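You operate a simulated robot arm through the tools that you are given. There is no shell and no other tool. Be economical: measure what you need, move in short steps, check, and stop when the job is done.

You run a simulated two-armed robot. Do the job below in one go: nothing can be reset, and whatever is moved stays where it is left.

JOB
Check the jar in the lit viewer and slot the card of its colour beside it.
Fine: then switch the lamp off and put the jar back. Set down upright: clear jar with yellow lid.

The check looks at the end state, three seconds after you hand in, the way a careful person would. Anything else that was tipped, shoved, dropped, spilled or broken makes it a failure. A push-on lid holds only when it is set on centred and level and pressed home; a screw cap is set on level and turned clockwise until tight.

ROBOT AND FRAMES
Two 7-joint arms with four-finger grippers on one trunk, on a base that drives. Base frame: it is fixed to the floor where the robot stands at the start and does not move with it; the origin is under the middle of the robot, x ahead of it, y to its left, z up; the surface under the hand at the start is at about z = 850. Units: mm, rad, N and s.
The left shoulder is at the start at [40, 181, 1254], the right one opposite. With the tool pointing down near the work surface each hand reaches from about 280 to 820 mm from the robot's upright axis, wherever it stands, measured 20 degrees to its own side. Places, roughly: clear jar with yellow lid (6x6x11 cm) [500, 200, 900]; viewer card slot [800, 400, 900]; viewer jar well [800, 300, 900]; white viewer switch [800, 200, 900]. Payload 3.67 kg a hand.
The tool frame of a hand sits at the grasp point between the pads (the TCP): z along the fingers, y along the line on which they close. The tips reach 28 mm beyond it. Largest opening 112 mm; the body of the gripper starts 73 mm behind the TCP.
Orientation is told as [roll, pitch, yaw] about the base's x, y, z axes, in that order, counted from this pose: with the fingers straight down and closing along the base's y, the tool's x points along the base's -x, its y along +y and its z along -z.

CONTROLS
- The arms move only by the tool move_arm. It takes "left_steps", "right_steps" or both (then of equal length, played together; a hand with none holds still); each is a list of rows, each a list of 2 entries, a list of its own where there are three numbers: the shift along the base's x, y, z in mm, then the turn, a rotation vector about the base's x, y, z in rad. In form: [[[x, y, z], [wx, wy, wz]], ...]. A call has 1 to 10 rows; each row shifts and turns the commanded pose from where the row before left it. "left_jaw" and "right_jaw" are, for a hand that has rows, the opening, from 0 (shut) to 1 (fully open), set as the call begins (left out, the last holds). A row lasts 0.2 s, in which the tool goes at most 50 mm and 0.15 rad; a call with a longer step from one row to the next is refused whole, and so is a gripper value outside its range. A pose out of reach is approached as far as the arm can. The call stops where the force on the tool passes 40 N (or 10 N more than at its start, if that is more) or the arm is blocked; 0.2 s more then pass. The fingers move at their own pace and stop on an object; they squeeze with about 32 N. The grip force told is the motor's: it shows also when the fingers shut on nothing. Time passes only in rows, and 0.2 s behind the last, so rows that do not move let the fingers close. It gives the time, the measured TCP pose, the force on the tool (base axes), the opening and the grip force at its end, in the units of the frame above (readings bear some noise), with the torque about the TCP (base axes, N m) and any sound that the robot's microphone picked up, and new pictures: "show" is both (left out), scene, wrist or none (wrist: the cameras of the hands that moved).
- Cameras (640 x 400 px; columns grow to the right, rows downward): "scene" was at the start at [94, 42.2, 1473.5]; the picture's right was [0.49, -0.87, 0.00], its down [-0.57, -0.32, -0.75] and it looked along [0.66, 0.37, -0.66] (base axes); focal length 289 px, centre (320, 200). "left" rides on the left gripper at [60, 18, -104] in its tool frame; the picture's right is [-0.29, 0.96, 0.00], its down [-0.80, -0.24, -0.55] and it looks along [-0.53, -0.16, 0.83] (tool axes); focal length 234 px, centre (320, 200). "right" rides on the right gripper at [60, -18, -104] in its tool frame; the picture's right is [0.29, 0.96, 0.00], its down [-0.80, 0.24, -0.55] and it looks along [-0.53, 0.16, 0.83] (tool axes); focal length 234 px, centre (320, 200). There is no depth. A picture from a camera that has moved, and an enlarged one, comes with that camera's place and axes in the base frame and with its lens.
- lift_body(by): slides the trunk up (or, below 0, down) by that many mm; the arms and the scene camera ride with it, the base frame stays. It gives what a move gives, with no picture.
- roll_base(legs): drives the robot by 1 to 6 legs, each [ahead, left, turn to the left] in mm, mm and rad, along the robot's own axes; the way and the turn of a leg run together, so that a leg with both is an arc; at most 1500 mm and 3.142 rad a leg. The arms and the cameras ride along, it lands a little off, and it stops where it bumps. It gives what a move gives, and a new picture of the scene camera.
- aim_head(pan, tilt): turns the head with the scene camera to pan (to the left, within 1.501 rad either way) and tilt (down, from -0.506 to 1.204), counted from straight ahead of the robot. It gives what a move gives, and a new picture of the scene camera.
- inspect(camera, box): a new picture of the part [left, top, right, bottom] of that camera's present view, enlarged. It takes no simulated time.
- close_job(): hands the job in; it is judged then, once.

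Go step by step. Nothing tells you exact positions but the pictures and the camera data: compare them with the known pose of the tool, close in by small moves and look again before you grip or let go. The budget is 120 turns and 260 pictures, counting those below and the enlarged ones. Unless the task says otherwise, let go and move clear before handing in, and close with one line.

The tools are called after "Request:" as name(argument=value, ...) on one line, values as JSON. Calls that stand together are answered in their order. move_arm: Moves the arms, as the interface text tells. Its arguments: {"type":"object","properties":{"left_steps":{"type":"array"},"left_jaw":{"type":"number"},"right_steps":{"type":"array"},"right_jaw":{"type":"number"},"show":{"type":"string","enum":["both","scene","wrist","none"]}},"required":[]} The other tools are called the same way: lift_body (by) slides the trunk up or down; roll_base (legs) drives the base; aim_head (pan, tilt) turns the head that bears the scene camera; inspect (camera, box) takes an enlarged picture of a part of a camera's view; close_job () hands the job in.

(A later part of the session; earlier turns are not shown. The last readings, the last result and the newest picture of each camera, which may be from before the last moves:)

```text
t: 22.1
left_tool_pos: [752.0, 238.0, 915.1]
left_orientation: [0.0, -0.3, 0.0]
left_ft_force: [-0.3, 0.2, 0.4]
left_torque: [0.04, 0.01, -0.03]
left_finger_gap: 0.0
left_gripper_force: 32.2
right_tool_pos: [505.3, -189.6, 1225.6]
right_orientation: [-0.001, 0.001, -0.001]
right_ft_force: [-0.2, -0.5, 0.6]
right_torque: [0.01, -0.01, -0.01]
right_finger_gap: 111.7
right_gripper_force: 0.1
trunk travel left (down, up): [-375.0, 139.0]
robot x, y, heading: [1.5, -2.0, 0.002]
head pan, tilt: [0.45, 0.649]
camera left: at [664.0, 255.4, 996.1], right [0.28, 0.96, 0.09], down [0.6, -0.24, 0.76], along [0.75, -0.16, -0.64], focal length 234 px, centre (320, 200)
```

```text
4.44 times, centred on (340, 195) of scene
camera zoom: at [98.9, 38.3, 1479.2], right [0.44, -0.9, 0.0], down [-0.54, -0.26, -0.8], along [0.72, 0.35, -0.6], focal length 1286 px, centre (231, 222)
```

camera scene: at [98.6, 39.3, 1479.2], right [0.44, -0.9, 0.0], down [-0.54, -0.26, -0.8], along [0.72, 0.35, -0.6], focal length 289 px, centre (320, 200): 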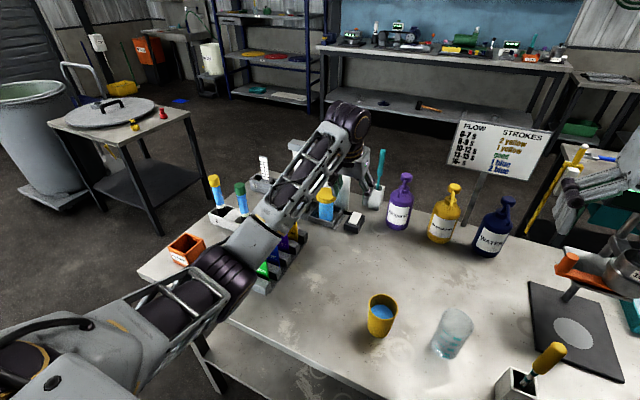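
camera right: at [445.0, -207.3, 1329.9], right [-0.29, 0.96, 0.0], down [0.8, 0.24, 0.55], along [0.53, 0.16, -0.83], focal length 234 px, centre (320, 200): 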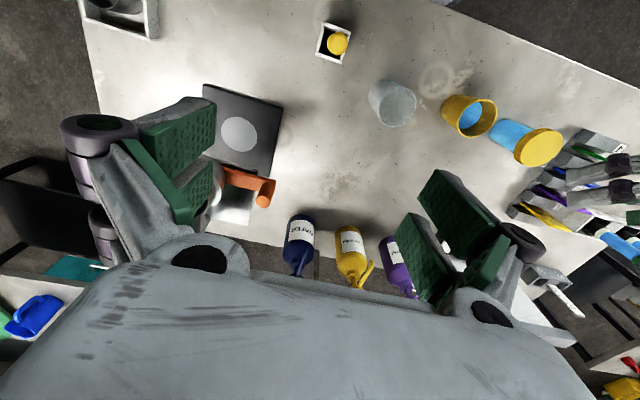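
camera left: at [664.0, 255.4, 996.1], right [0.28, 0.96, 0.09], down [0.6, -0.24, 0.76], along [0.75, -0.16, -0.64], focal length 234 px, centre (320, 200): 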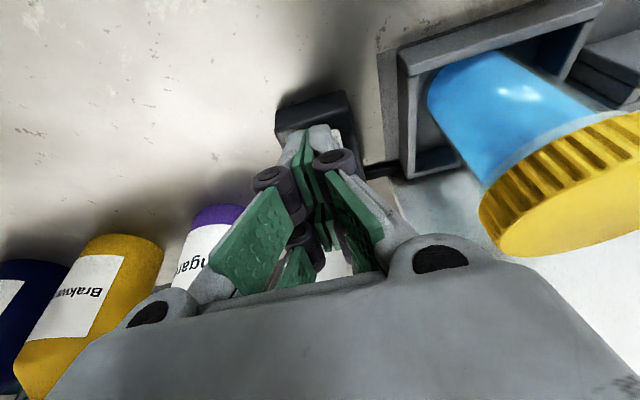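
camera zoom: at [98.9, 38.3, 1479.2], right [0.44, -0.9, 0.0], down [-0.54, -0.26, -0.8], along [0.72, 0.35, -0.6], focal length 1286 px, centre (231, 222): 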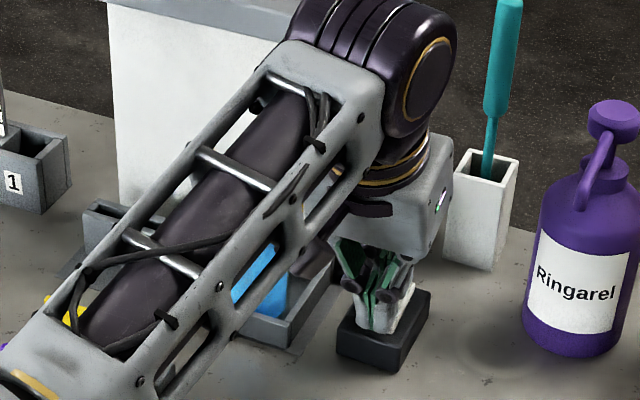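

No contact yet, so I go on down in small steps and watch the force.

Request:
move_arm(left_steps=[[[0, 0, -1.5], [0, 0, 0]], [[0, 0, -1.5], [0, 0, 0]], [[0, 0, 0], [0, 0, 0]]], show="none")

Request:
move_arm(left_steps=[[[0, 0, -1.5], [0, 0, 0]], [[0, 0, -1.5], [0, 0, 0]], [[0, 0, 0], [0, 0, 0]]], show="scene")

```text
t: 22.9
left_tool_pos: [751.7, 238.4, 911.6]
left_orientation: [0.001, -0.299, 0.0]
left_ft_force: [-0.3, -0.3, 0.7]
left_torque: [0.01, 0.04, -0.01]
left_finger_gap: 0.0
left_gripper_force: 32.1
right_tool_pos: [506.8, -188.5, 1224.8]
right_orientation: [0.0, 0.002, 0.0]
right_ft_force: [0.0, 0.2, 0.3]
right_torque: [0.0, -0.02, -0.02]
right_finger_gap: 111.8
right_gripper_force: 0.0
trunk travel left (down, up): [-375.0, 139.0]
robot x, y, heading: [2.1, -1.2, 0.0]
head pan, tilt: [0.45, 0.649]
```

```text
t: 23.7
left_tool_pos: [752.3, 237.5, 910.1]
left_orientation: [0.0, -0.306, -0.002]
left_ft_force: [0.0, 0.8, 8.7]
left_torque: [0.03, 0.08, -0.02]
left_finger_gap: 6.2
left_gripper_force: 35.5
right_tool_pos: [505.1, -189.6, 1224.5]
right_orientation: [0.001, 0.001, 0.0]
right_ft_force: [0.6, -0.1, 0.5]
right_torque: [0.0, -0.01, 0.01]
right_finger_gap: 112.0
right_gripper_force: 0.1
trunk travel left (down, up): [-375.0, 139.0]
robot x, y, heading: [-0.5, 1.3, 0.001]
head pan, tilt: [0.45, 0.649]
camera scene: at [97.6, 38.1, 1479.4], right [0.44, -0.9, 0.0], down [-0.54, -0.26, -0.8], along [0.72, 0.35, -0.6], focal length 289 px, centre (320, 200)
```

scene: 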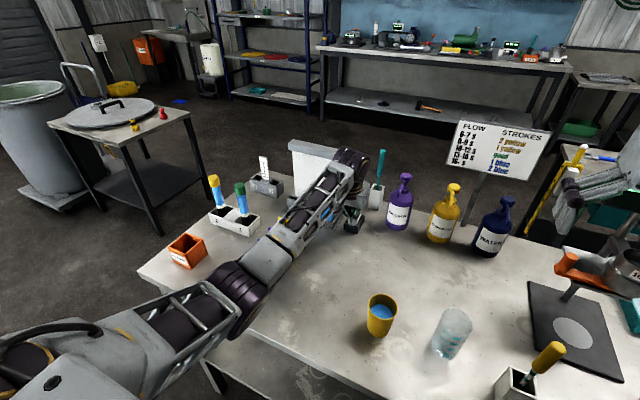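

Request:
move_arm(left_steps=[[[0, 0, -1.5], [0, 0, 0]], [[0, 0, -1.5], [0, 0, 0]], [[0, 0, 0], [0, 0, 0]]], show="none")

Request:
inspect(camera="right", box=[400, 50, 640, 250])

```text
t: 24.5
left_tool_pos: [751.1, 237.9, 911.2]
left_orientation: [0.0, -0.307, 0.0]
left_ft_force: [4.9, 4.5, 27.6]
left_torque: [0.13, 0.08, -0.03]
left_finger_gap: 6.0
left_gripper_force: 35.8
right_tool_pos: [503.8, -189.1, 1226.7]
right_orientation: [0.0, -0.001, 0.001]
right_ft_force: [0.4, 0.0, 0.3]
right_torque: [0.03, 0.0, 0.01]
right_finger_gap: 112.2
right_gripper_force: 0.1
trunk travel left (down, up): [-375.0, 139.0]
robot x, y, heading: [3.9, -0.5, 0.005]
head pan, tilt: [0.45, 0.649]
```

```text
2.00 times, centred on (520, 150) of right
camera zoom: at [443.2, -208.2, 1330.5], right [-0.29, 0.96, 0.0], down [0.8, 0.24, 0.56], along [0.53, 0.16, -0.83], focal length 468 px, centre (-80, 300)
```

zoom: 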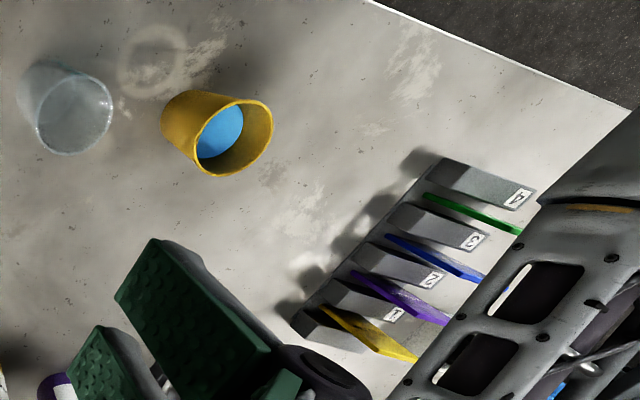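

The near end doesn't give at 28 N, so it is probably already the pressed side. I rise and shift to the far end of the rocker.

Request:
move_arm(left_steps=[[[0, 0, 10], [0, 0, 0]], [[0, 0, 15], [0, 0, 0]], [[14, 0, 0], [0, 0, 0]], [[14, 0, 0], [0, 0, 0]], [[0, 0, 0], [0, 0, 0]]], show="wrist")

Request:
inspect(camera="scene", box=[290, 150, 390, 240])

```text
t: 25.7
left_tool_pos: [779.4, 237.9, 931.8]
left_orientation: [0.001, -0.3, 0.0]
left_ft_force: [-0.4, 0.2, 0.0]
left_torque: [0.01, 0.01, -0.02]
left_finger_gap: 0.0
left_gripper_force: 35.1
right_tool_pos: [505.9, -189.0, 1225.0]
right_orientation: [0.0, 0.0, 0.0]
right_ft_force: [-0.2, 0.5, -0.1]
right_torque: [0.0, 0.0, -0.01]
right_finger_gap: 111.8
right_gripper_force: 0.0
trunk travel left (down, up): [-375.0, 139.0]
robot x, y, heading: [0.9, 1.2, 0.007]
head pan, tilt: [0.45, 0.649]
camera left: at [691.1, 255.3, 1012.4], right [0.28, 0.96, 0.09], down [0.6, -0.24, 0.76], along [0.75, -0.16, -0.64], focal length 234 px, centre (320, 200)
```

left: 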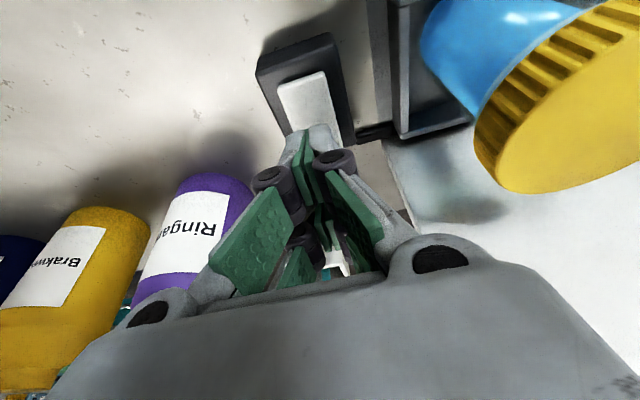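

```text
4.44 times, centred on (340, 195) of scene
camera zoom: at [98.1, 38.4, 1479.3], right [0.44, -0.9, 0.0], down [-0.54, -0.26, -0.8], along [0.72, 0.35, -0.6], focal length 1286 px, centre (231, 222)
```

zoom: 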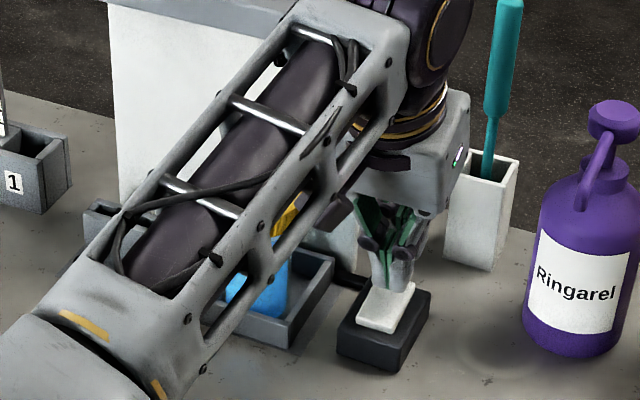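

Request:
move_arm(left_steps=[[[0, 0, -8], [0, 0, 0]], [[0, 0, -4], [0, 0, 0]], [[0, 0, -2], [0, 0, 0]], [[0, 0, -2], [0, 0, 0]], [[0, 0, -2], [0, 0, 0]], [[0, 0, 0], [0, 0, 0]]], show="none")

Request:
move_arm(left_steps=[[[0, 0, -1.5], [0, 0, 0]], [[0, 0, -1.5], [0, 0, 0]], [[0, 0, 0], [0, 0, 0]]], show="none")

Request:
inspect(camera="scene", box=[290, 150, 390, 240])

```text
t: 27.1
left_tool_pos: [780.0, 237.9, 917.0]
left_orientation: [-0.002, -0.306, 0.001]
left_ft_force: [3.3, 1.8, 15.7]
left_torque: [0.03, 0.15, -0.04]
left_finger_gap: 6.0
left_gripper_force: 35.7
right_tool_pos: [505.1, -189.4, 1225.3]
right_orientation: [0.001, 0.001, 0.0]
right_ft_force: [0.3, 0.2, -0.5]
right_torque: [-0.02, 0.0, 0.03]
right_finger_gap: 112.2
right_gripper_force: 0.0
trunk travel left (down, up): [-375.0, 139.0]
robot x, y, heading: [-0.7, -0.8, -0.001]
head pan, tilt: [0.45, 0.649]
```

```text
t: 27.9
left_tool_pos: [778.6, 238.3, 917.4]
left_orientation: [0.002, -0.31, 0.001]
left_ft_force: [6.2, 4.9, 32.7]
left_torque: [0.18, 0.36, -0.08]
left_finger_gap: 6.0
left_gripper_force: 35.6
right_tool_pos: [503.5, -191.9, 1226.4]
right_orientation: [0.0, -0.002, -0.001]
right_ft_force: [-0.7, 0.2, -0.5]
right_torque: [0.01, 0.01, 0.0]
right_finger_gap: 112.2
right_gripper_force: 0.0
trunk travel left (down, up): [-375.0, 139.0]
robot x, y, heading: [-0.9, 0.1, 0.003]
head pan, tilt: [0.45, 0.649]
```

```text
4.44 times, centred on (340, 195) of scene
camera zoom: at [95.1, 37.6, 1479.6], right [0.44, -0.9, 0.0], down [-0.54, -0.26, -0.8], along [0.72, 0.35, -0.6], focal length 1286 px, centre (231, 222)
```

zoom: 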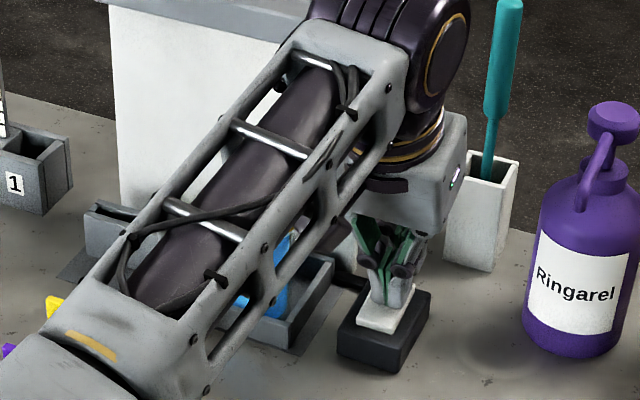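

The far end sits about 6 mm higher, so it is a rocker with its far side up. I press nearer its far edge for more leverage.

Request:
move_arm(left_steps=[[[0, 0, 8], [0, 0, 0]], [[5, 0, 6], [0, 0, 0]], [[6, 0, 0], [0, 0, 0]], [[0, 0, -5], [0, 0, 0]], [[0, 0, 0], [0, 0, 0]]], show="wrist")

Request:
inspect(camera="left", box=[240, 30, 400, 170])

```text
t: 29.1
left_tool_pos: [790.1, 237.8, 917.8]
left_orientation: [0.0, -0.299, -0.002]
left_ft_force: [0.0, -0.5, -0.6]
left_torque: [0.04, -0.02, -0.03]
left_finger_gap: 0.2
left_gripper_force: 35.9
right_tool_pos: [506.5, -188.6, 1224.9]
right_orientation: [-0.002, -0.001, 0.0]
right_ft_force: [-0.6, 0.3, 0.2]
right_torque: [0.01, 0.01, 0.03]
right_finger_gap: 112.0
right_gripper_force: 0.1
trunk travel left (down, up): [-375.0, 139.0]
robot x, y, heading: [2.8, 2.1, 0.001]
head pan, tilt: [0.45, 0.649]
camera left: at [702.8, 255.1, 999.3], right [0.28, 0.96, 0.09], down [0.6, -0.24, 0.76], along [0.75, -0.16, -0.64], focal length 234 px, centre (320, 200)
```

left: 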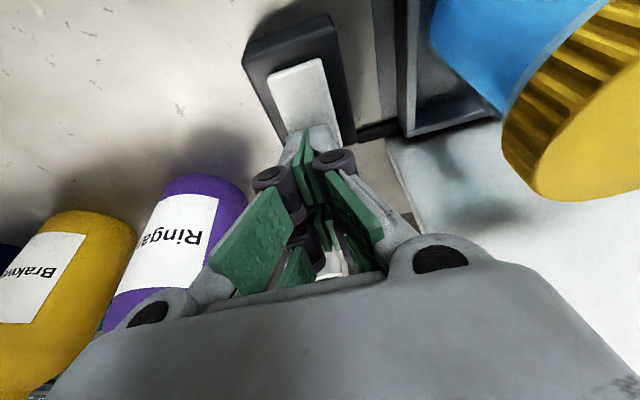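

```text
2.86 times, centred on (320, 100) of left
camera zoom: at [702.8, 255.1, 999.3], right [0.28, 0.96, 0.09], down [0.6, -0.24, 0.76], along [0.75, -0.16, -0.64], focal length 669 px, centre (320, 486)
```

zoom: 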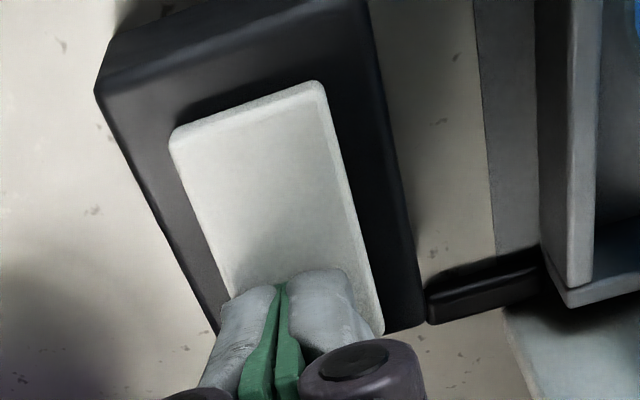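

Request:
move_arm(left_steps=[[[0, 3, -1], [0, 0, 0]], [[0, 0, -2], [0, 0, 0]], [[0, 0, -2], [0, 0, 0]], [[0, 0, 0], [0, 0, 0]]], show="none")

Request:
move_arm(left_steps=[[[0, 0, -2], [0, 0, 0]], [[0, 0, -1.5], [0, 0, 0]], [[0, 0, 0], [0, 0, 0]]], show="none")

Request:
inspect(camera="scene", box=[290, 150, 390, 240])

```text
t: 30.1
left_tool_pos: [791.0, 241.2, 915.5]
left_orientation: [0.002, -0.307, 0.0]
left_ft_force: [7.4, 0.5, 13.5]
left_torque: [0.02, -0.04, -0.03]
left_finger_gap: 6.1
left_gripper_force: 35.1
right_tool_pos: [506.3, -189.6, 1224.8]
right_orientation: [-0.002, 0.0, 0.0]
right_ft_force: [0.6, -0.5, 0.1]
right_torque: [0.01, 0.04, 0.02]
right_finger_gap: 112.0
right_gripper_force: 0.1
trunk travel left (down, up): [-375.0, 139.0]
robot x, y, heading: [-2.0, 0.0, -0.007]
head pan, tilt: [0.45, 0.649]
```

```text
t: 30.9
left_tool_pos: [791.7, 241.2, 917.6]
left_orientation: [0.002, -0.306, 0.0]
left_ft_force: [13.0, 3.0, 30.2]
left_torque: [0.11, 0.1, -0.09]
left_finger_gap: 5.9
left_gripper_force: 35.3
right_tool_pos: [503.8, -188.0, 1225.8]
right_orientation: [0.001, -0.002, -0.001]
right_ft_force: [0.2, 0.0, -0.3]
right_torque: [-0.01, 0.01, 0.01]
right_finger_gap: 112.1
right_gripper_force: 0.0
trunk travel left (down, up): [-375.0, 139.0]
robot x, y, heading: [2.1, -0.9, 0.002]
head pan, tilt: [0.45, 0.649]
```

```text
4.44 times, centred on (340, 195) of scene
camera zoom: at [96.4, 37.4, 1479.5], right [0.44, -0.9, 0.0], down [-0.54, -0.26, -0.8], along [0.72, 0.35, -0.6], focal length 1286 px, centre (231, 222)
```

zoom: 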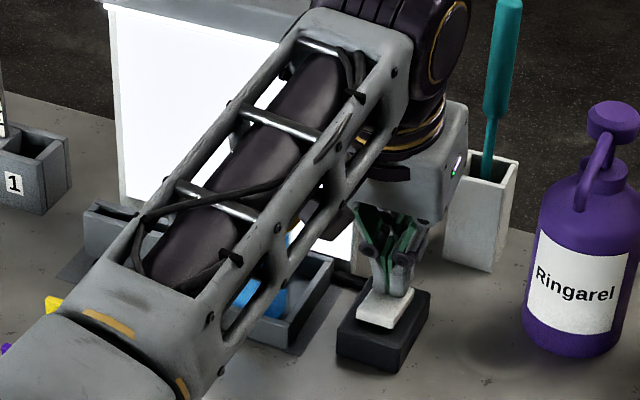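

The panel has lit up. I retract and move the arm to the left to see the jar.

Request:
move_arm(left_steps=[[[0, 0, 10], [0, 0, 0]], [[-10, 0, 40], [0, 0, 0]], [[-15, 0, 45], [0, 0, 0]], [[-20, 0, 45], [0, 0, 0]], [[-40, 10, 25], [0, 0, 0]], [[-40, 30, 0], [0, 0, 0]], [[-30, 39, 0], [0, 0, 0]], [[-30, 39, 0], [0, 0, 0]], [[-30, 39, 0], [0, 0, 0]]], left_jaw=0.3, show="none")

Request:
move_arm(left_steps=[[[-30, 39, 0], [0, 0, 0]], [[-30, 39, 0], [0, 0, 0]], [[-20, 39, 0], [0, 0, 0]], [[0, 0, 0], [0, 0, 0]]])

Request:
inspect(camera="scene", box=[270, 130, 390, 230])

```text
t: 32.9
left_tool_pos: [574.2, 398.8, 1075.2]
left_orientation: [-0.001, -0.302, -0.001]
left_ft_force: [0.9, 0.5, 0.0]
left_torque: [-0.02, -0.04, -0.03]
left_finger_gap: 33.3
left_gripper_force: 0.0
right_tool_pos: [504.8, -188.4, 1225.1]
right_orientation: [-0.003, -0.001, 0.0]
right_ft_force: [0.1, 1.2, 1.0]
right_torque: [-0.07, 0.0, 0.0]
right_finger_gap: 111.9
right_gripper_force: 0.1
trunk travel left (down, up): [-375.0, 139.0]
robot x, y, heading: [0.3, -1.1, 0.003]
head pan, tilt: [0.45, 0.649]
```

```text
t: 33.9
left_tool_pos: [494.7, 513.8, 1076.0]
left_orientation: [0.001, -0.3, -0.003]
left_ft_force: [-0.6, 0.5, -0.2]
left_torque: [0.04, -0.03, 0.0]
left_finger_gap: 33.7
left_gripper_force: 0.1
right_tool_pos: [507.3, -190.0, 1223.7]
right_orientation: [0.003, 0.002, 0.001]
right_ft_force: [0.4, 0.8, 0.2]
right_torque: [-0.01, 0.01, 0.01]
right_finger_gap: 111.9
right_gripper_force: 0.1
trunk travel left (down, up): [-375.0, 139.0]
robot x, y, heading: [2.3, -0.4, -0.001]
head pan, tilt: [0.45, 0.649]
camera scene: at [98.9, 38.2, 1479.2], right [0.44, -0.9, 0.0], down [-0.54, -0.26, -0.8], along [0.72, 0.35, -0.6], focal length 289 px, centre (320, 200)
camera left: at [406.8, 531.5, 1156.6], right [0.28, 0.96, 0.09], down [0.6, -0.24, 0.77], along [0.75, -0.16, -0.64], focal length 234 px, centre (320, 200)
```

scene: 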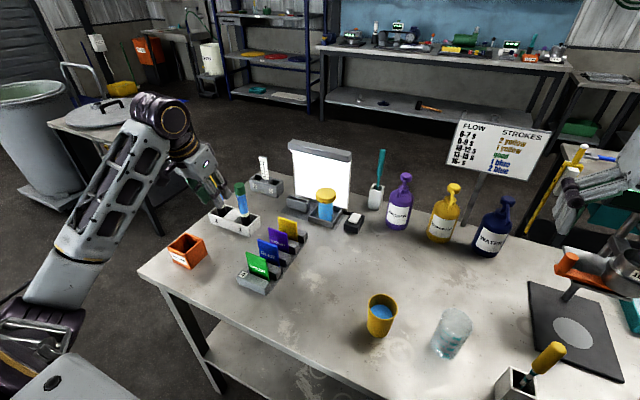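
left: 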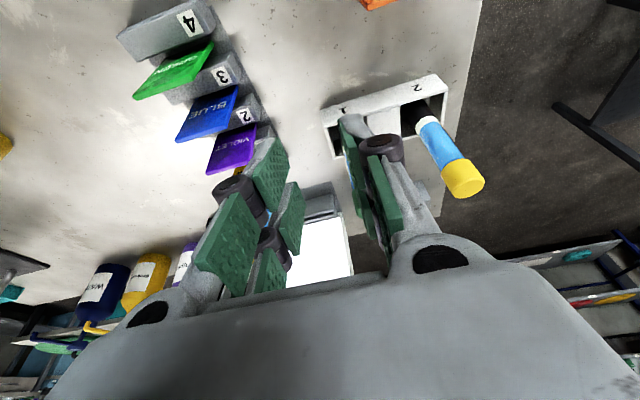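

```text
4.00 times, centred on (330, 180) of scene
camera zoom: at [98.9, 38.2, 1479.2], right [0.44, -0.9, 0.0], down [-0.54, -0.26, -0.8], along [0.72, 0.35, -0.6], focal length 1158 px, centre (280, 280)
```

zoom: 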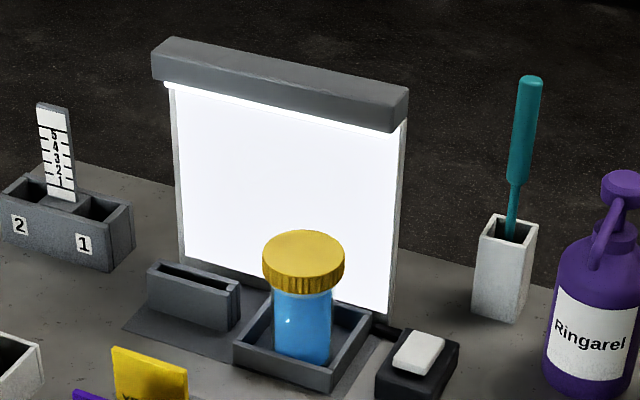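

Request:
inspect(camera="scene", box=[305, 180, 350, 225])

```text
8.89 times, centred on (328, 202) of scene
camera zoom: at [98.9, 38.2, 1479.2], right [0.44, -0.9, 0.0], down [-0.54, -0.26, -0.8], along [0.72, 0.35, -0.6], focal length 2573 px, centre (253, 178)
```

zoom: 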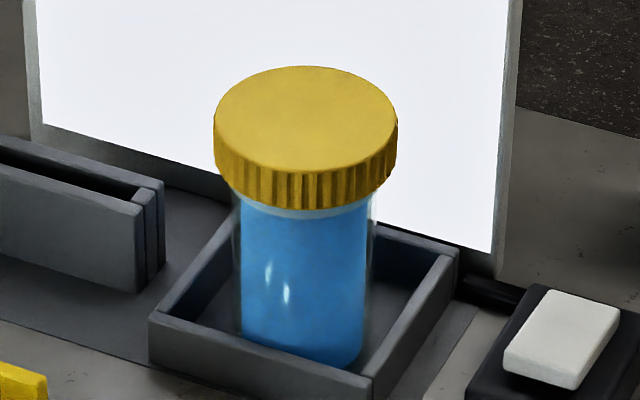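

The content looks blue. To be sure, I view it against the lit panel from a lower angle with the wrist camera.

Request:
move_arm(left_steps=[[[9, -34, 0], [0, -0.1, 0]], [[9, -34, 0], [0, -0.1, 0]], [[9, -34, 0], [0, -0.1, 0]], [[9, -34, 0], [0, -0.1, 0]], [[9, -33, 0], [0, -0.1, 0]], [[0, 0, 0], [0, 0, 0]]], left_jaw=0.9, show="wrist")

Request:
inspect(camera="left", box=[270, 60, 390, 180])

```text
t: 35.3
left_tool_pos: [540.1, 345.8, 1076.1]
left_orientation: [-0.001, -0.801, 0.0]
left_ft_force: [-0.1, -0.3, -0.5]
left_torque: [0.01, 0.01, -0.04]
left_finger_gap: 100.9
left_gripper_force: 0.1
right_tool_pos: [506.3, -188.7, 1224.9]
right_orientation: [0.0, -0.001, -0.001]
right_ft_force: [0.0, 0.8, 0.2]
right_torque: [-0.05, -0.01, 0.0]
right_finger_gap: 111.9
right_gripper_force: 0.1
trunk travel left (down, up): [-375.0, 139.0]
robot x, y, heading: [-4.1, 1.9, 0.003]
head pan, tilt: [0.45, 0.649]
camera left: at [424.0, 363.7, 1104.3], right [0.2, 0.96, 0.21], down [0.16, -0.24, 0.96], along [0.97, -0.16, -0.2], focal length 234 px, centre (320, 200)
```

left: 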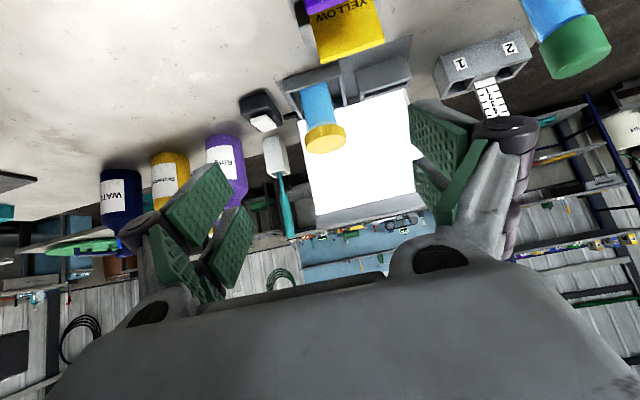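

```text
3.33 times, centred on (330, 120) of left
camera zoom: at [424.0, 363.7, 1104.3], right [0.2, 0.96, 0.21], down [0.16, -0.24, 0.96], along [0.97, -0.16, -0.2], focal length 781 px, centre (287, 467)
```

zoom: 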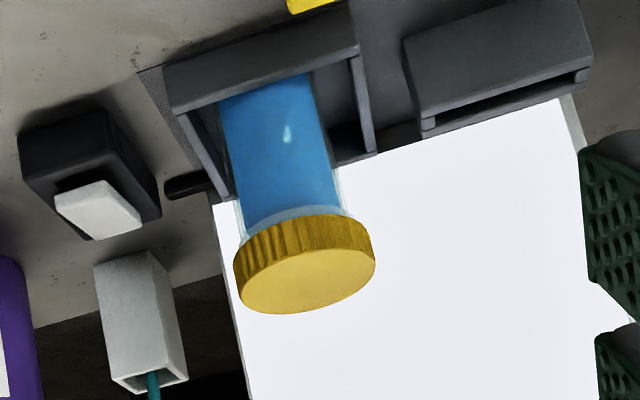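

It is blue, so I need the blue card from slot 3. I take the slot opening to be about (775,444) with its top at z≈886. Now I look over the rack from nearer.

Request:
move_arm(left_steps=[[[-20, 9, 0], [0, 0.075, 0]], [[-20, 9, 0], [0, 0.075, 0]], [[-20, 9, 0], [0, 0.075, 0]], [[-20, 9, 0], [0, 0.075, 0]], [[0, 8, 0], [0, 0, 0]], [[0, 0, 0], [0, 0, 0]]], left_jaw=0.8, show="wrist")

Request:
inspect(camera="left", box=[230, 0, 430, 200])

Request:
inspect(camera="scene", box=[225, 205, 325, 300])

```text
t: 36.7
left_tool_pos: [460.8, 390.5, 1075.6]
left_orientation: [0.001, -0.499, -0.002]
left_ft_force: [-0.2, 0.5, 0.4]
left_torque: [-0.04, 0.01, 0.03]
left_finger_gap: 89.7
left_gripper_force: 0.0
right_tool_pos: [506.3, -188.3, 1224.1]
right_orientation: [0.0, 0.0, -0.001]
right_ft_force: [-0.4, -0.8, 0.6]
right_torque: [0.0, 0.03, 0.0]
right_finger_gap: 111.9
right_gripper_force: 0.1
trunk travel left (down, up): [-375.0, 139.0]
robot x, y, heading: [-0.1, -2.0, -0.001]
head pan, tilt: [0.45, 0.649]
camera left: at [358.6, 407.5, 1137.8], right [0.25, 0.96, 0.14], down [0.43, -0.24, 0.87], along [0.86, -0.16, -0.48], focal length 234 px, centre (320, 200)
```

left: 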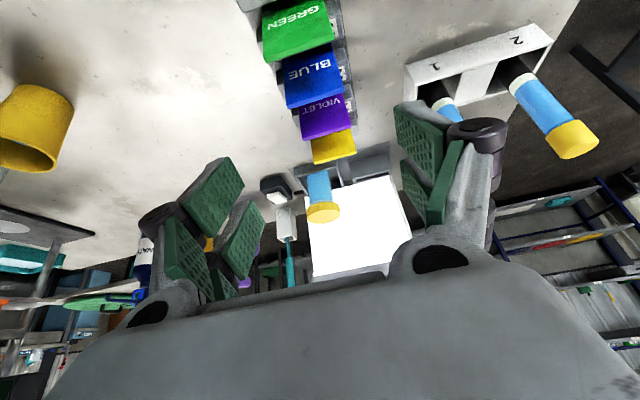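

```text
2.00 times, centred on (330, 100) of left
camera zoom: at [358.6, 407.5, 1137.8], right [0.25, 0.96, 0.14], down [0.43, -0.24, 0.87], along [0.86, -0.16, -0.48], focal length 468 px, centre (300, 400)
```

zoom: 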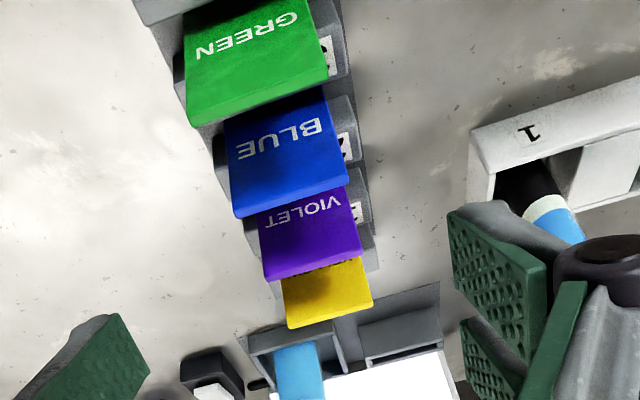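

```text
4.21 times, centred on (275, 252) of scene
camera zoom: at [98.7, 38.2, 1479.2], right [0.44, -0.9, 0.0], down [-0.54, -0.26, -0.8], along [0.72, 0.35, -0.6], focal length 1219 px, centre (510, -21)
```

zoom: 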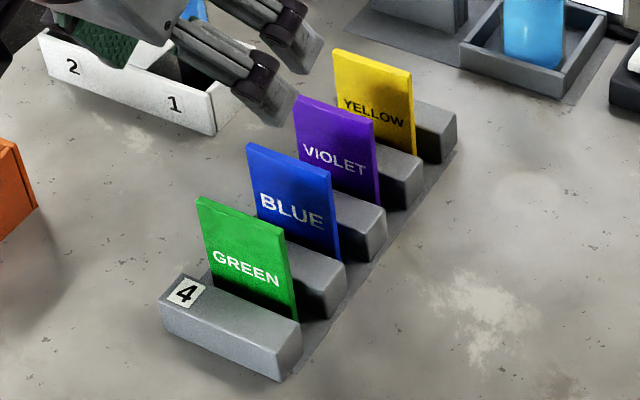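

By triangulation the blue card's top edge is at z≈942, x≈514, y 361–418, and its block top is at z≈880. I will grip it by its side edges with TCP at about (514,390,920). I go above it and check.

Request:
move_arm(left_steps=[[[27, 0, -20], [0, 0, 0]], [[26, 0, -30], [0, 0, 0]], [[0, 0, -35], [0, 0, 0]], [[0, 0, -30], [0, 0, 0]], [[0, 0, 0], [0, 0, 0]]], show="wrist")

Request:
inspect(camera="scene", box=[215, 190, 325, 300])

```text
t: 37.9
left_tool_pos: [514.8, 389.5, 960.4]
left_orientation: [0.001, -0.5, -0.002]
left_ft_force: [-0.1, -0.4, 0.5]
left_torque: [0.02, 0.01, 0.01]
left_finger_gap: 89.6
left_gripper_force: 0.0
right_tool_pos: [507.2, -189.4, 1225.4]
right_orientation: [0.0, -0.001, 0.001]
right_ft_force: [0.1, -0.5, -0.3]
right_torque: [0.02, 0.02, 0.05]
right_finger_gap: 111.9
right_gripper_force: 0.1
trunk travel left (down, up): [-375.0, 139.0]
robot x, y, heading: [1.3, 2.3, 0.003]
head pan, tilt: [0.45, 0.649]
camera left: at [411.6, 406.7, 1022.8], right [0.25, 0.96, 0.14], down [0.43, -0.24, 0.87], along [0.86, -0.16, -0.48], focal length 234 px, centre (320, 200)
```

left: 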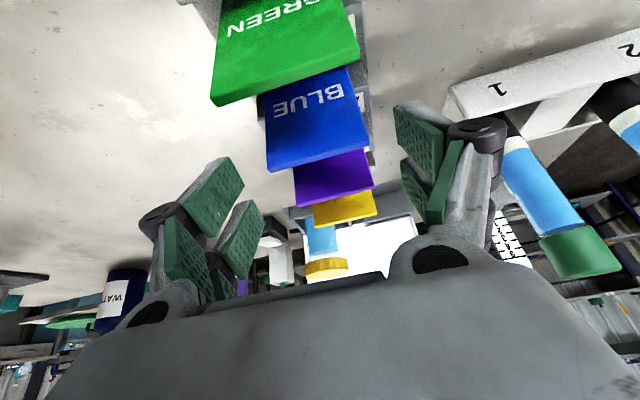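

```text
3.64 times, centred on (270, 245) of scene
camera zoom: at [98.8, 38.2, 1479.2], right [0.44, -0.9, 0.0], down [-0.54, -0.26, -0.8], along [0.72, 0.35, -0.6], focal length 1052 px, centre (502, 36)
```

zoom: 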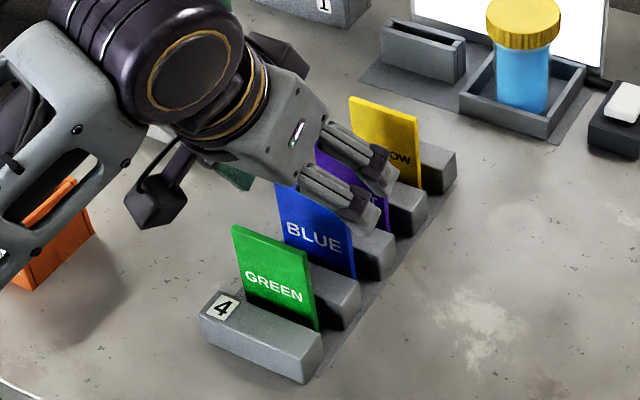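

The card is centred between the fingers. I descend to gripping height.

Request:
move_arm(left_steps=[[[-1, 1.5, -15], [0, 0, 0]], [[0, 0, -15], [0, 0, 0]], [[0, 0, -9], [0, 0, 0]], [[0, 0, 0], [0, 0, 0]]], show="wrist")

Request:
inspect(camera="scene", box=[215, 190, 325, 300])

```text
t: 38.9
left_tool_pos: [513.3, 391.7, 921.3]
left_orientation: [0.001, -0.499, 0.0]
left_ft_force: [0.0, 0.5, -0.4]
left_torque: [0.0, -0.03, -0.02]
left_finger_gap: 89.5
left_gripper_force: 0.0
right_tool_pos: [506.1, -189.4, 1225.1]
right_orientation: [0.0, -0.001, 0.001]
right_ft_force: [-0.5, -0.1, -0.4]
right_torque: [0.0, -0.01, 0.0]
right_finger_gap: 112.3
right_gripper_force: 0.1
trunk travel left (down, up): [-375.0, 139.0]
robot x, y, heading: [-1.0, 3.6, -0.004]
head pan, tilt: [0.45, 0.649]
camera left: at [410.5, 408.6, 984.1], right [0.25, 0.96, 0.14], down [0.43, -0.24, 0.87], along [0.86, -0.16, -0.48], focal length 234 px, centre (320, 200)
```

left: 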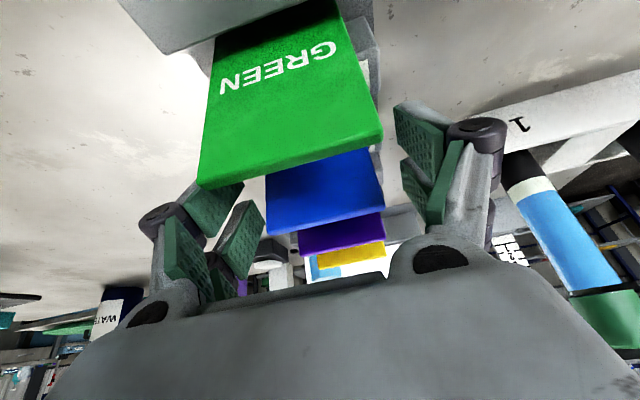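

```text
3.64 times, centred on (270, 245) of scene
camera zoom: at [98.7, 38.3, 1479.2], right [0.44, -0.9, 0.0], down [-0.54, -0.26, -0.8], along [0.72, 0.35, -0.6], focal length 1052 px, centre (502, 36)
```

zoom: 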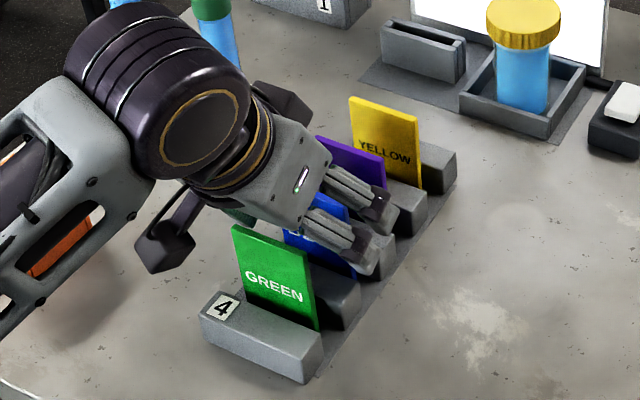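

Request:
move_arm(left_steps=[[[0, 0, 0], [0, 0, 0]], [[0, 0, 0], [0, 0, 0]], [[0, 0, 0], [0, 0, 0]]], left_jaw=0.4, show="wrist")

```text
t: 39.7
left_tool_pos: [513.8, 391.3, 922.2]
left_orientation: [0.001, -0.5, 0.0]
left_ft_force: [-0.1, -0.2, -0.3]
left_torque: [0.02, 0.04, -0.03]
left_finger_gap: 58.7
left_gripper_force: 32.6
right_tool_pos: [505.7, -189.2, 1225.2]
right_orientation: [0.001, -0.001, 0.001]
right_ft_force: [-0.9, 1.7, 0.0]
right_torque: [0.01, -0.03, 0.01]
right_finger_gap: 112.2
right_gripper_force: 0.0
trunk travel left (down, up): [-375.0, 139.0]
robot x, y, heading: [1.0, 2.3, -0.001]
head pan, tilt: [0.45, 0.649]
camera left: at [410.5, 408.6, 984.4], right [0.25, 0.96, 0.14], down [0.43, -0.24, 0.87], along [0.86, -0.16, -0.48], focal length 234 px, centre (320, 200)
```

left: 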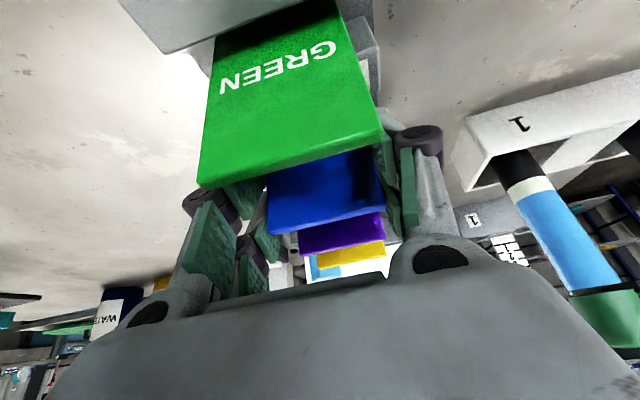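

Gripped at a 58.7 mm gap. I lift it straight up.

Request:
move_arm(left_steps=[[[0, 0, 8], [0, 0, 0]], [[0, 0, 15], [0, 0, 0]], [[0, 0, 25], [0, 0, 0]], [[0, 0, 35], [0, 0, 0]], [[0, 0, 35], [0, 0, 0]], [[0, 0, 0], [0, 0, 0]]], show="wrist")

Request:
inspect(camera="scene", box=[195, 150, 355, 290])

```text
t: 41.1
left_tool_pos: [512.5, 390.6, 1041.4]
left_orientation: [0.001, -0.499, 0.002]
left_ft_force: [0.2, 0.9, -0.2]
left_torque: [0.0, -0.04, 0.0]
left_finger_gap: 58.8
left_gripper_force: 32.0
right_tool_pos: [506.7, -189.5, 1224.7]
right_orientation: [-0.001, 0.0, 0.001]
right_ft_force: [0.0, 0.7, 0.8]
right_torque: [0.04, 0.04, -0.01]
right_finger_gap: 112.0
right_gripper_force: 0.0
trunk travel left (down, up): [-375.0, 139.0]
robot x, y, heading: [3.0, 2.6, 0.004]
head pan, tilt: [0.45, 0.649]
camera left: at [410.0, 408.3, 1102.3], right [0.25, 0.96, 0.14], down [0.43, -0.24, 0.87], along [0.86, -0.16, -0.48], focal length 234 px, centre (320, 200)
```

left: 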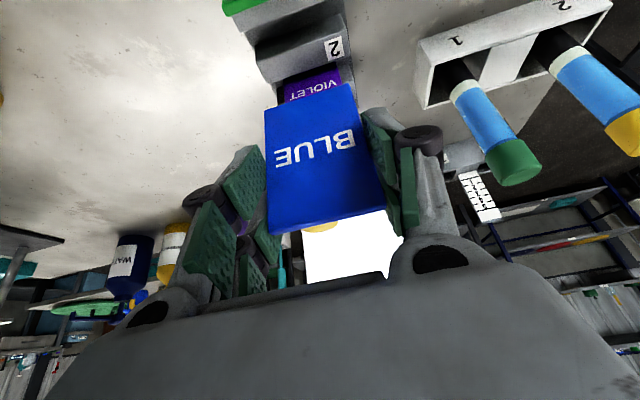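

```text
2.86 times, centred on (275, 220) of scene
camera zoom: at [98.7, 38.5, 1479.2], right [0.44, -0.9, 0.0], down [-0.54, -0.26, -0.8], along [0.72, 0.35, -0.6], focal length 827 px, centre (449, 143)
```

zoom: 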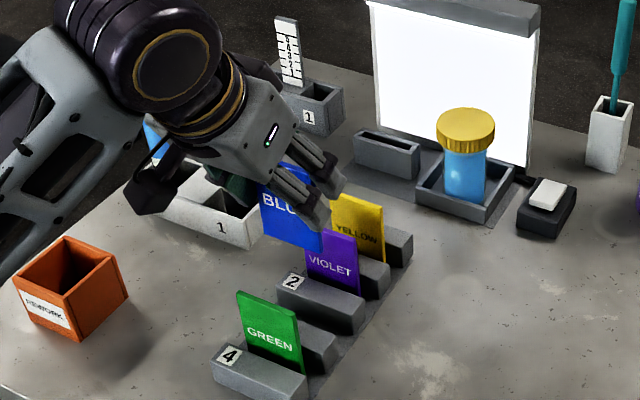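

The card is held vertically and BLUE faces the robot. I carry it above the viewer slot.

Request:
move_arm(left_steps=[[[42, 9, 0], [0, 0, 0]], [[42, 9, 0], [0, 0, 0]], [[42, 9, 0], [0, 0, 0]], [[42, 9, 0], [0, 0, 0]], [[42, 9, 0], [0, 0, 0]], [[42, 9, 0], [0, 0, 0]], [[0, 0, -20], [0, 0, 0]], [[0, 0, -20], [0, 0, 0]], [[0, 0, 0], [0, 0, 0]]], show="wrist")

Request:
inspect(camera="scene", box=[270, 150, 350, 220])

Request:
inspect(camera="left", box=[240, 20, 400, 180])

```text
t: 43.1
left_tool_pos: [765.3, 445.5, 998.1]
left_orientation: [0.0, -0.5, 0.0]
left_ft_force: [-0.8, 0.3, -0.5]
left_torque: [-0.01, -0.01, 0.02]
left_finger_gap: 58.7
left_gripper_force: 31.7
right_tool_pos: [506.1, -190.2, 1224.9]
right_orientation: [0.001, -0.002, 0.0]
right_ft_force: [0.2, 0.0, 0.4]
right_torque: [0.01, 0.01, 0.02]
right_finger_gap: 111.6
right_gripper_force: 0.1
trunk travel left (down, up): [-375.0, 139.0]
robot x, y, heading: [1.0, 0.7, -0.0]
head pan, tilt: [0.45, 0.649]
camera left: at [663.1, 462.8, 1060.5], right [0.25, 0.96, 0.14], down [0.43, -0.24, 0.87], along [0.86, -0.16, -0.48], focal length 234 px, centre (320, 200)
```

left: 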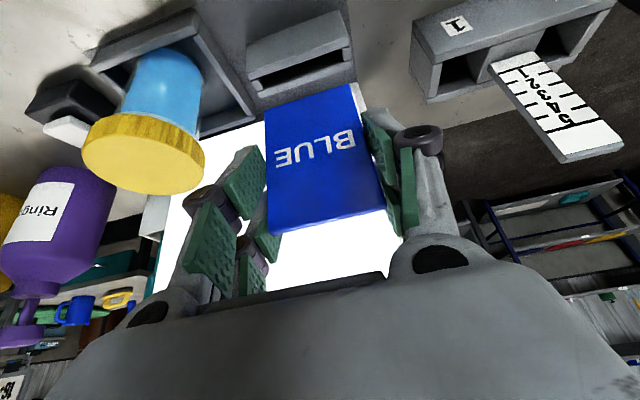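

```text
5.71 times, centred on (310, 185) of scene
camera zoom: at [99.1, 38.0, 1479.2], right [0.43, -0.9, 0.0], down [-0.54, -0.26, -0.8], along [0.72, 0.35, -0.6], focal length 1654 px, centre (377, 286)
```

zoom: 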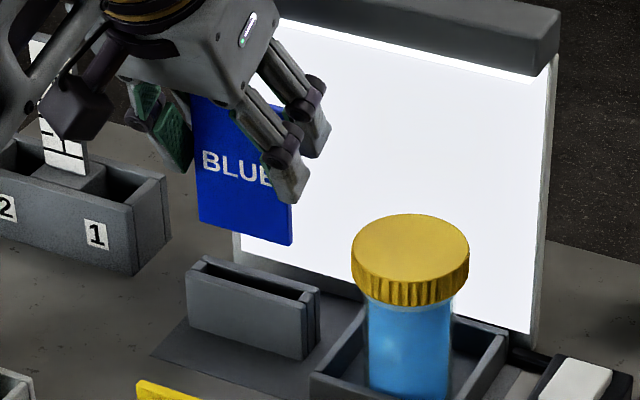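

```text
2.50 times, centred on (320, 100) of left
camera zoom: at [663.1, 462.8, 1060.5], right [0.25, 0.96, 0.14], down [0.43, -0.24, 0.87], along [0.86, -0.16, -0.48], focal length 585 px, centre (320, 450)
```

zoom: 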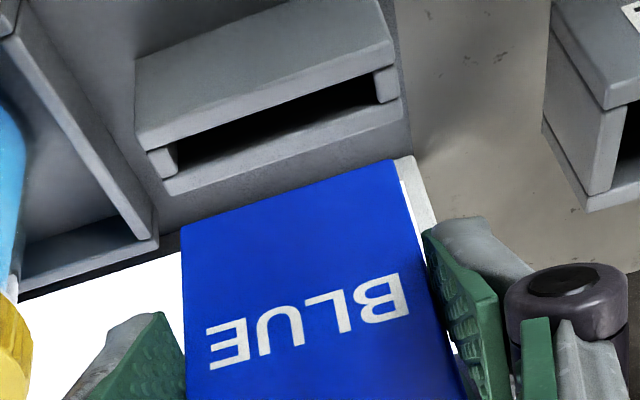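

The wrist view gives the slot opening as x 767–777, y 412–477, with the card's bottom edge about 47 mm above it. I shift forward about 8 mm and lower to just above the slot.

Request:
move_arm(left_steps=[[[8, -1.5, -10], [0, 0, 0]], [[0, 0, -15], [0, 0, 0]], [[0, 0, -13], [0, 0, 0]], [[0, 0, 0], [0, 0, 0]]], show="none")

Request:
inspect(camera="left", box=[240, 20, 400, 180])

Request:
inspect(camera="scene", box=[280, 160, 340, 220])

```text
t: 44.1
left_tool_pos: [773.0, 444.7, 962.5]
left_orientation: [0.003, -0.503, 0.0]
left_ft_force: [-0.2, 1.0, 4.8]
left_torque: [-0.03, -0.01, 0.01]
left_finger_gap: 58.8
left_gripper_force: 31.8
right_tool_pos: [505.3, -190.1, 1225.0]
right_orientation: [0.001, -0.001, 0.002]
right_ft_force: [0.7, 0.6, 0.4]
right_torque: [0.0, -0.04, -0.02]
right_finger_gap: 112.3
right_gripper_force: 0.0
trunk travel left (down, up): [-375.0, 139.0]
robot x, y, heading: [1.0, 1.9, 0.005]
head pan, tilt: [0.45, 0.649]
```

```text
2.50 times, centred on (320, 100) of left
camera zoom: at [670.3, 461.2, 1024.1], right [0.25, 0.96, 0.14], down [0.43, -0.24, 0.87], along [0.87, -0.16, -0.47], focal length 585 px, centre (320, 450)
```

zoom: 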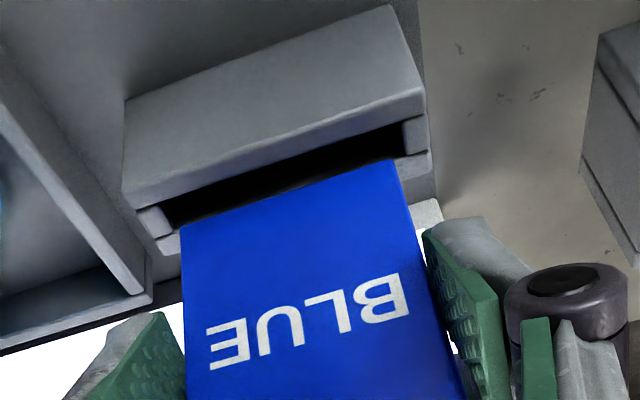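

```text
6.67 times, centred on (310, 190) of scene
camera zoom: at [98.1, 38.1, 1479.3], right [0.44, -0.9, 0.0], down [-0.54, -0.26, -0.8], along [0.72, 0.35, -0.6], focal length 1930 px, centre (387, 267)
```

zoom: 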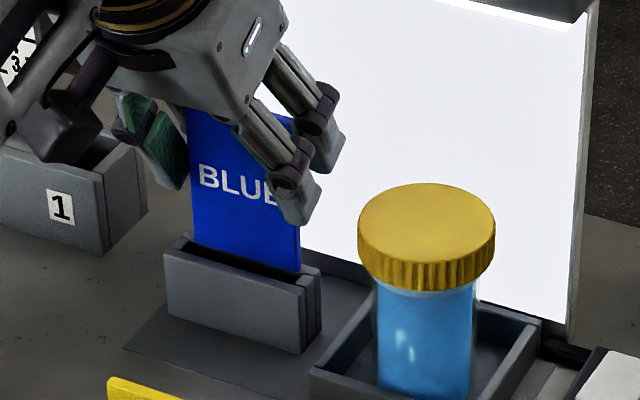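

The card bottom touches the rear plate, because it is about 5 mm too far forward. I lift a little, shift back 5 mm and look again.

Request:
move_arm(left_steps=[[[0, 0, 5], [0, 0, 0]], [[-5, -0.5, 0], [0, 0, 0]], [[0, 0, -3], [0, 0, 0]], [[0, 0, 0], [0, 0, 0]]], show="none")

Request:
inspect(camera="left", box=[240, 40, 360, 140])

Request:
inspect(camera="scene", box=[290, 180, 325, 215])

```text
t: 45.1
left_tool_pos: [768.4, 444.1, 963.8]
left_orientation: [-0.001, -0.498, 0.001]
left_ft_force: [-0.4, -0.2, -0.3]
left_torque: [0.01, 0.0, 0.0]
left_finger_gap: 58.9
left_gripper_force: 32.6
right_tool_pos: [506.7, -189.5, 1223.5]
right_orientation: [0.0, 0.001, 0.001]
right_ft_force: [-0.1, 0.3, -0.3]
right_torque: [-0.04, 0.03, 0.01]
right_finger_gap: 111.8
right_gripper_force: 0.1
trunk travel left (down, up): [-375.0, 139.0]
robot x, y, heading: [-2.2, -0.9, 0.001]
head pan, tilt: [0.45, 0.649]
```

```text
4.00 times, centred on (300, 90) of left
camera zoom: at [665.5, 460.9, 1024.9], right [0.25, 0.96, 0.14], down [0.43, -0.24, 0.87], along [0.86, -0.16, -0.48], focal length 937 px, centre (400, 640)
```

zoom: 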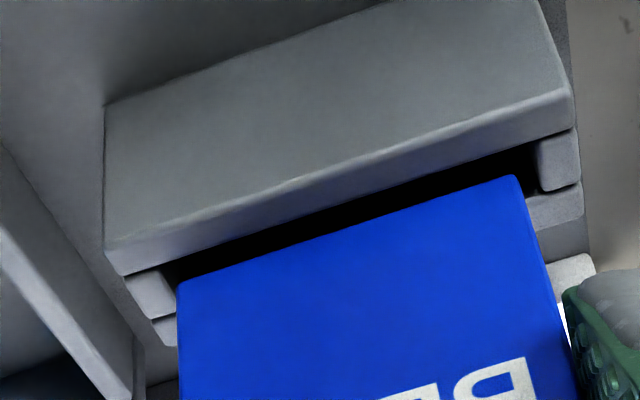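

```text
11.43 times, centred on (308, 198) of scene
camera zoom: at [98.9, 38.3, 1479.2], right [0.44, -0.9, 0.0], down [-0.54, -0.26, -0.8], along [0.72, 0.35, -0.6], focal length 3308 px, centre (463, 229)
```

zoom: 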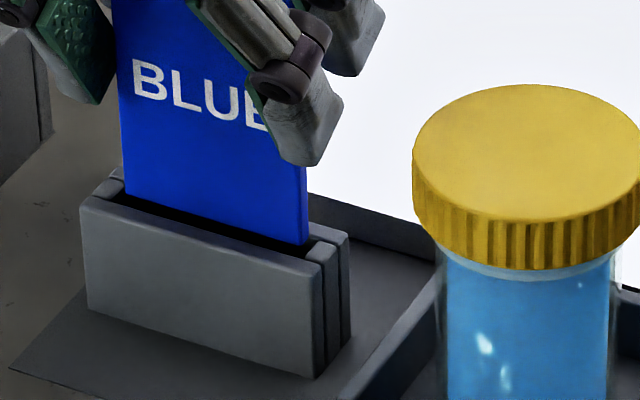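

Nearly centred now. I nudge 1 mm back and insert gently.

Request:
move_arm(left_steps=[[[-1, 0, 0], [0, 0, 0]], [[0, 0, -3], [0, 0, 0]], [[0, 0, -3], [0, 0, 0]], [[0, 0, -3], [0, 0, 0]], [[0, 0, 0], [0, 0, 0]]], show="none")

Request:
inspect(camera="left", box=[240, 40, 360, 140])

```text
t: 46.3
left_tool_pos: [766.2, 444.0, 954.3]
left_orientation: [0.0, -0.499, -0.001]
left_ft_force: [-0.1, -0.2, -0.2]
left_torque: [0.01, 0.01, 0.01]
left_finger_gap: 58.7
left_gripper_force: 31.8
right_tool_pos: [505.1, -188.5, 1225.7]
right_orientation: [-0.001, 0.0, -0.002]
right_ft_force: [0.8, 0.1, 0.7]
right_torque: [0.02, 0.02, -0.03]
right_finger_gap: 112.2
right_gripper_force: 0.1
trunk travel left (down, up): [-375.0, 139.0]
robot x, y, heading: [-0.8, 0.0, 0.001]
head pan, tilt: [0.45, 0.649]
```

```text
4.00 times, centred on (300, 90) of left
camera zoom: at [664.0, 461.2, 1016.2], right [0.25, 0.96, 0.14], down [0.43, -0.24, 0.87], along [0.86, -0.16, -0.48], focal length 937 px, centre (400, 640)
```

zoom: 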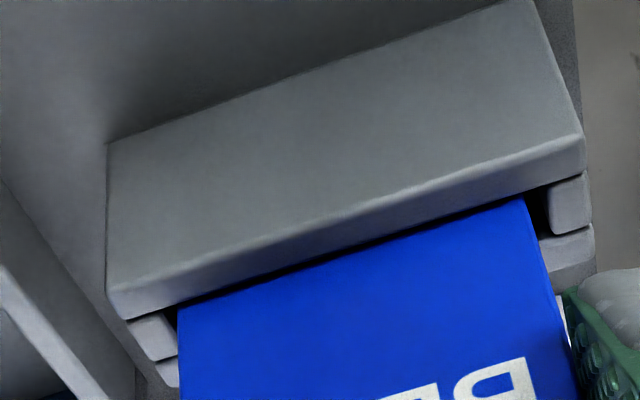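

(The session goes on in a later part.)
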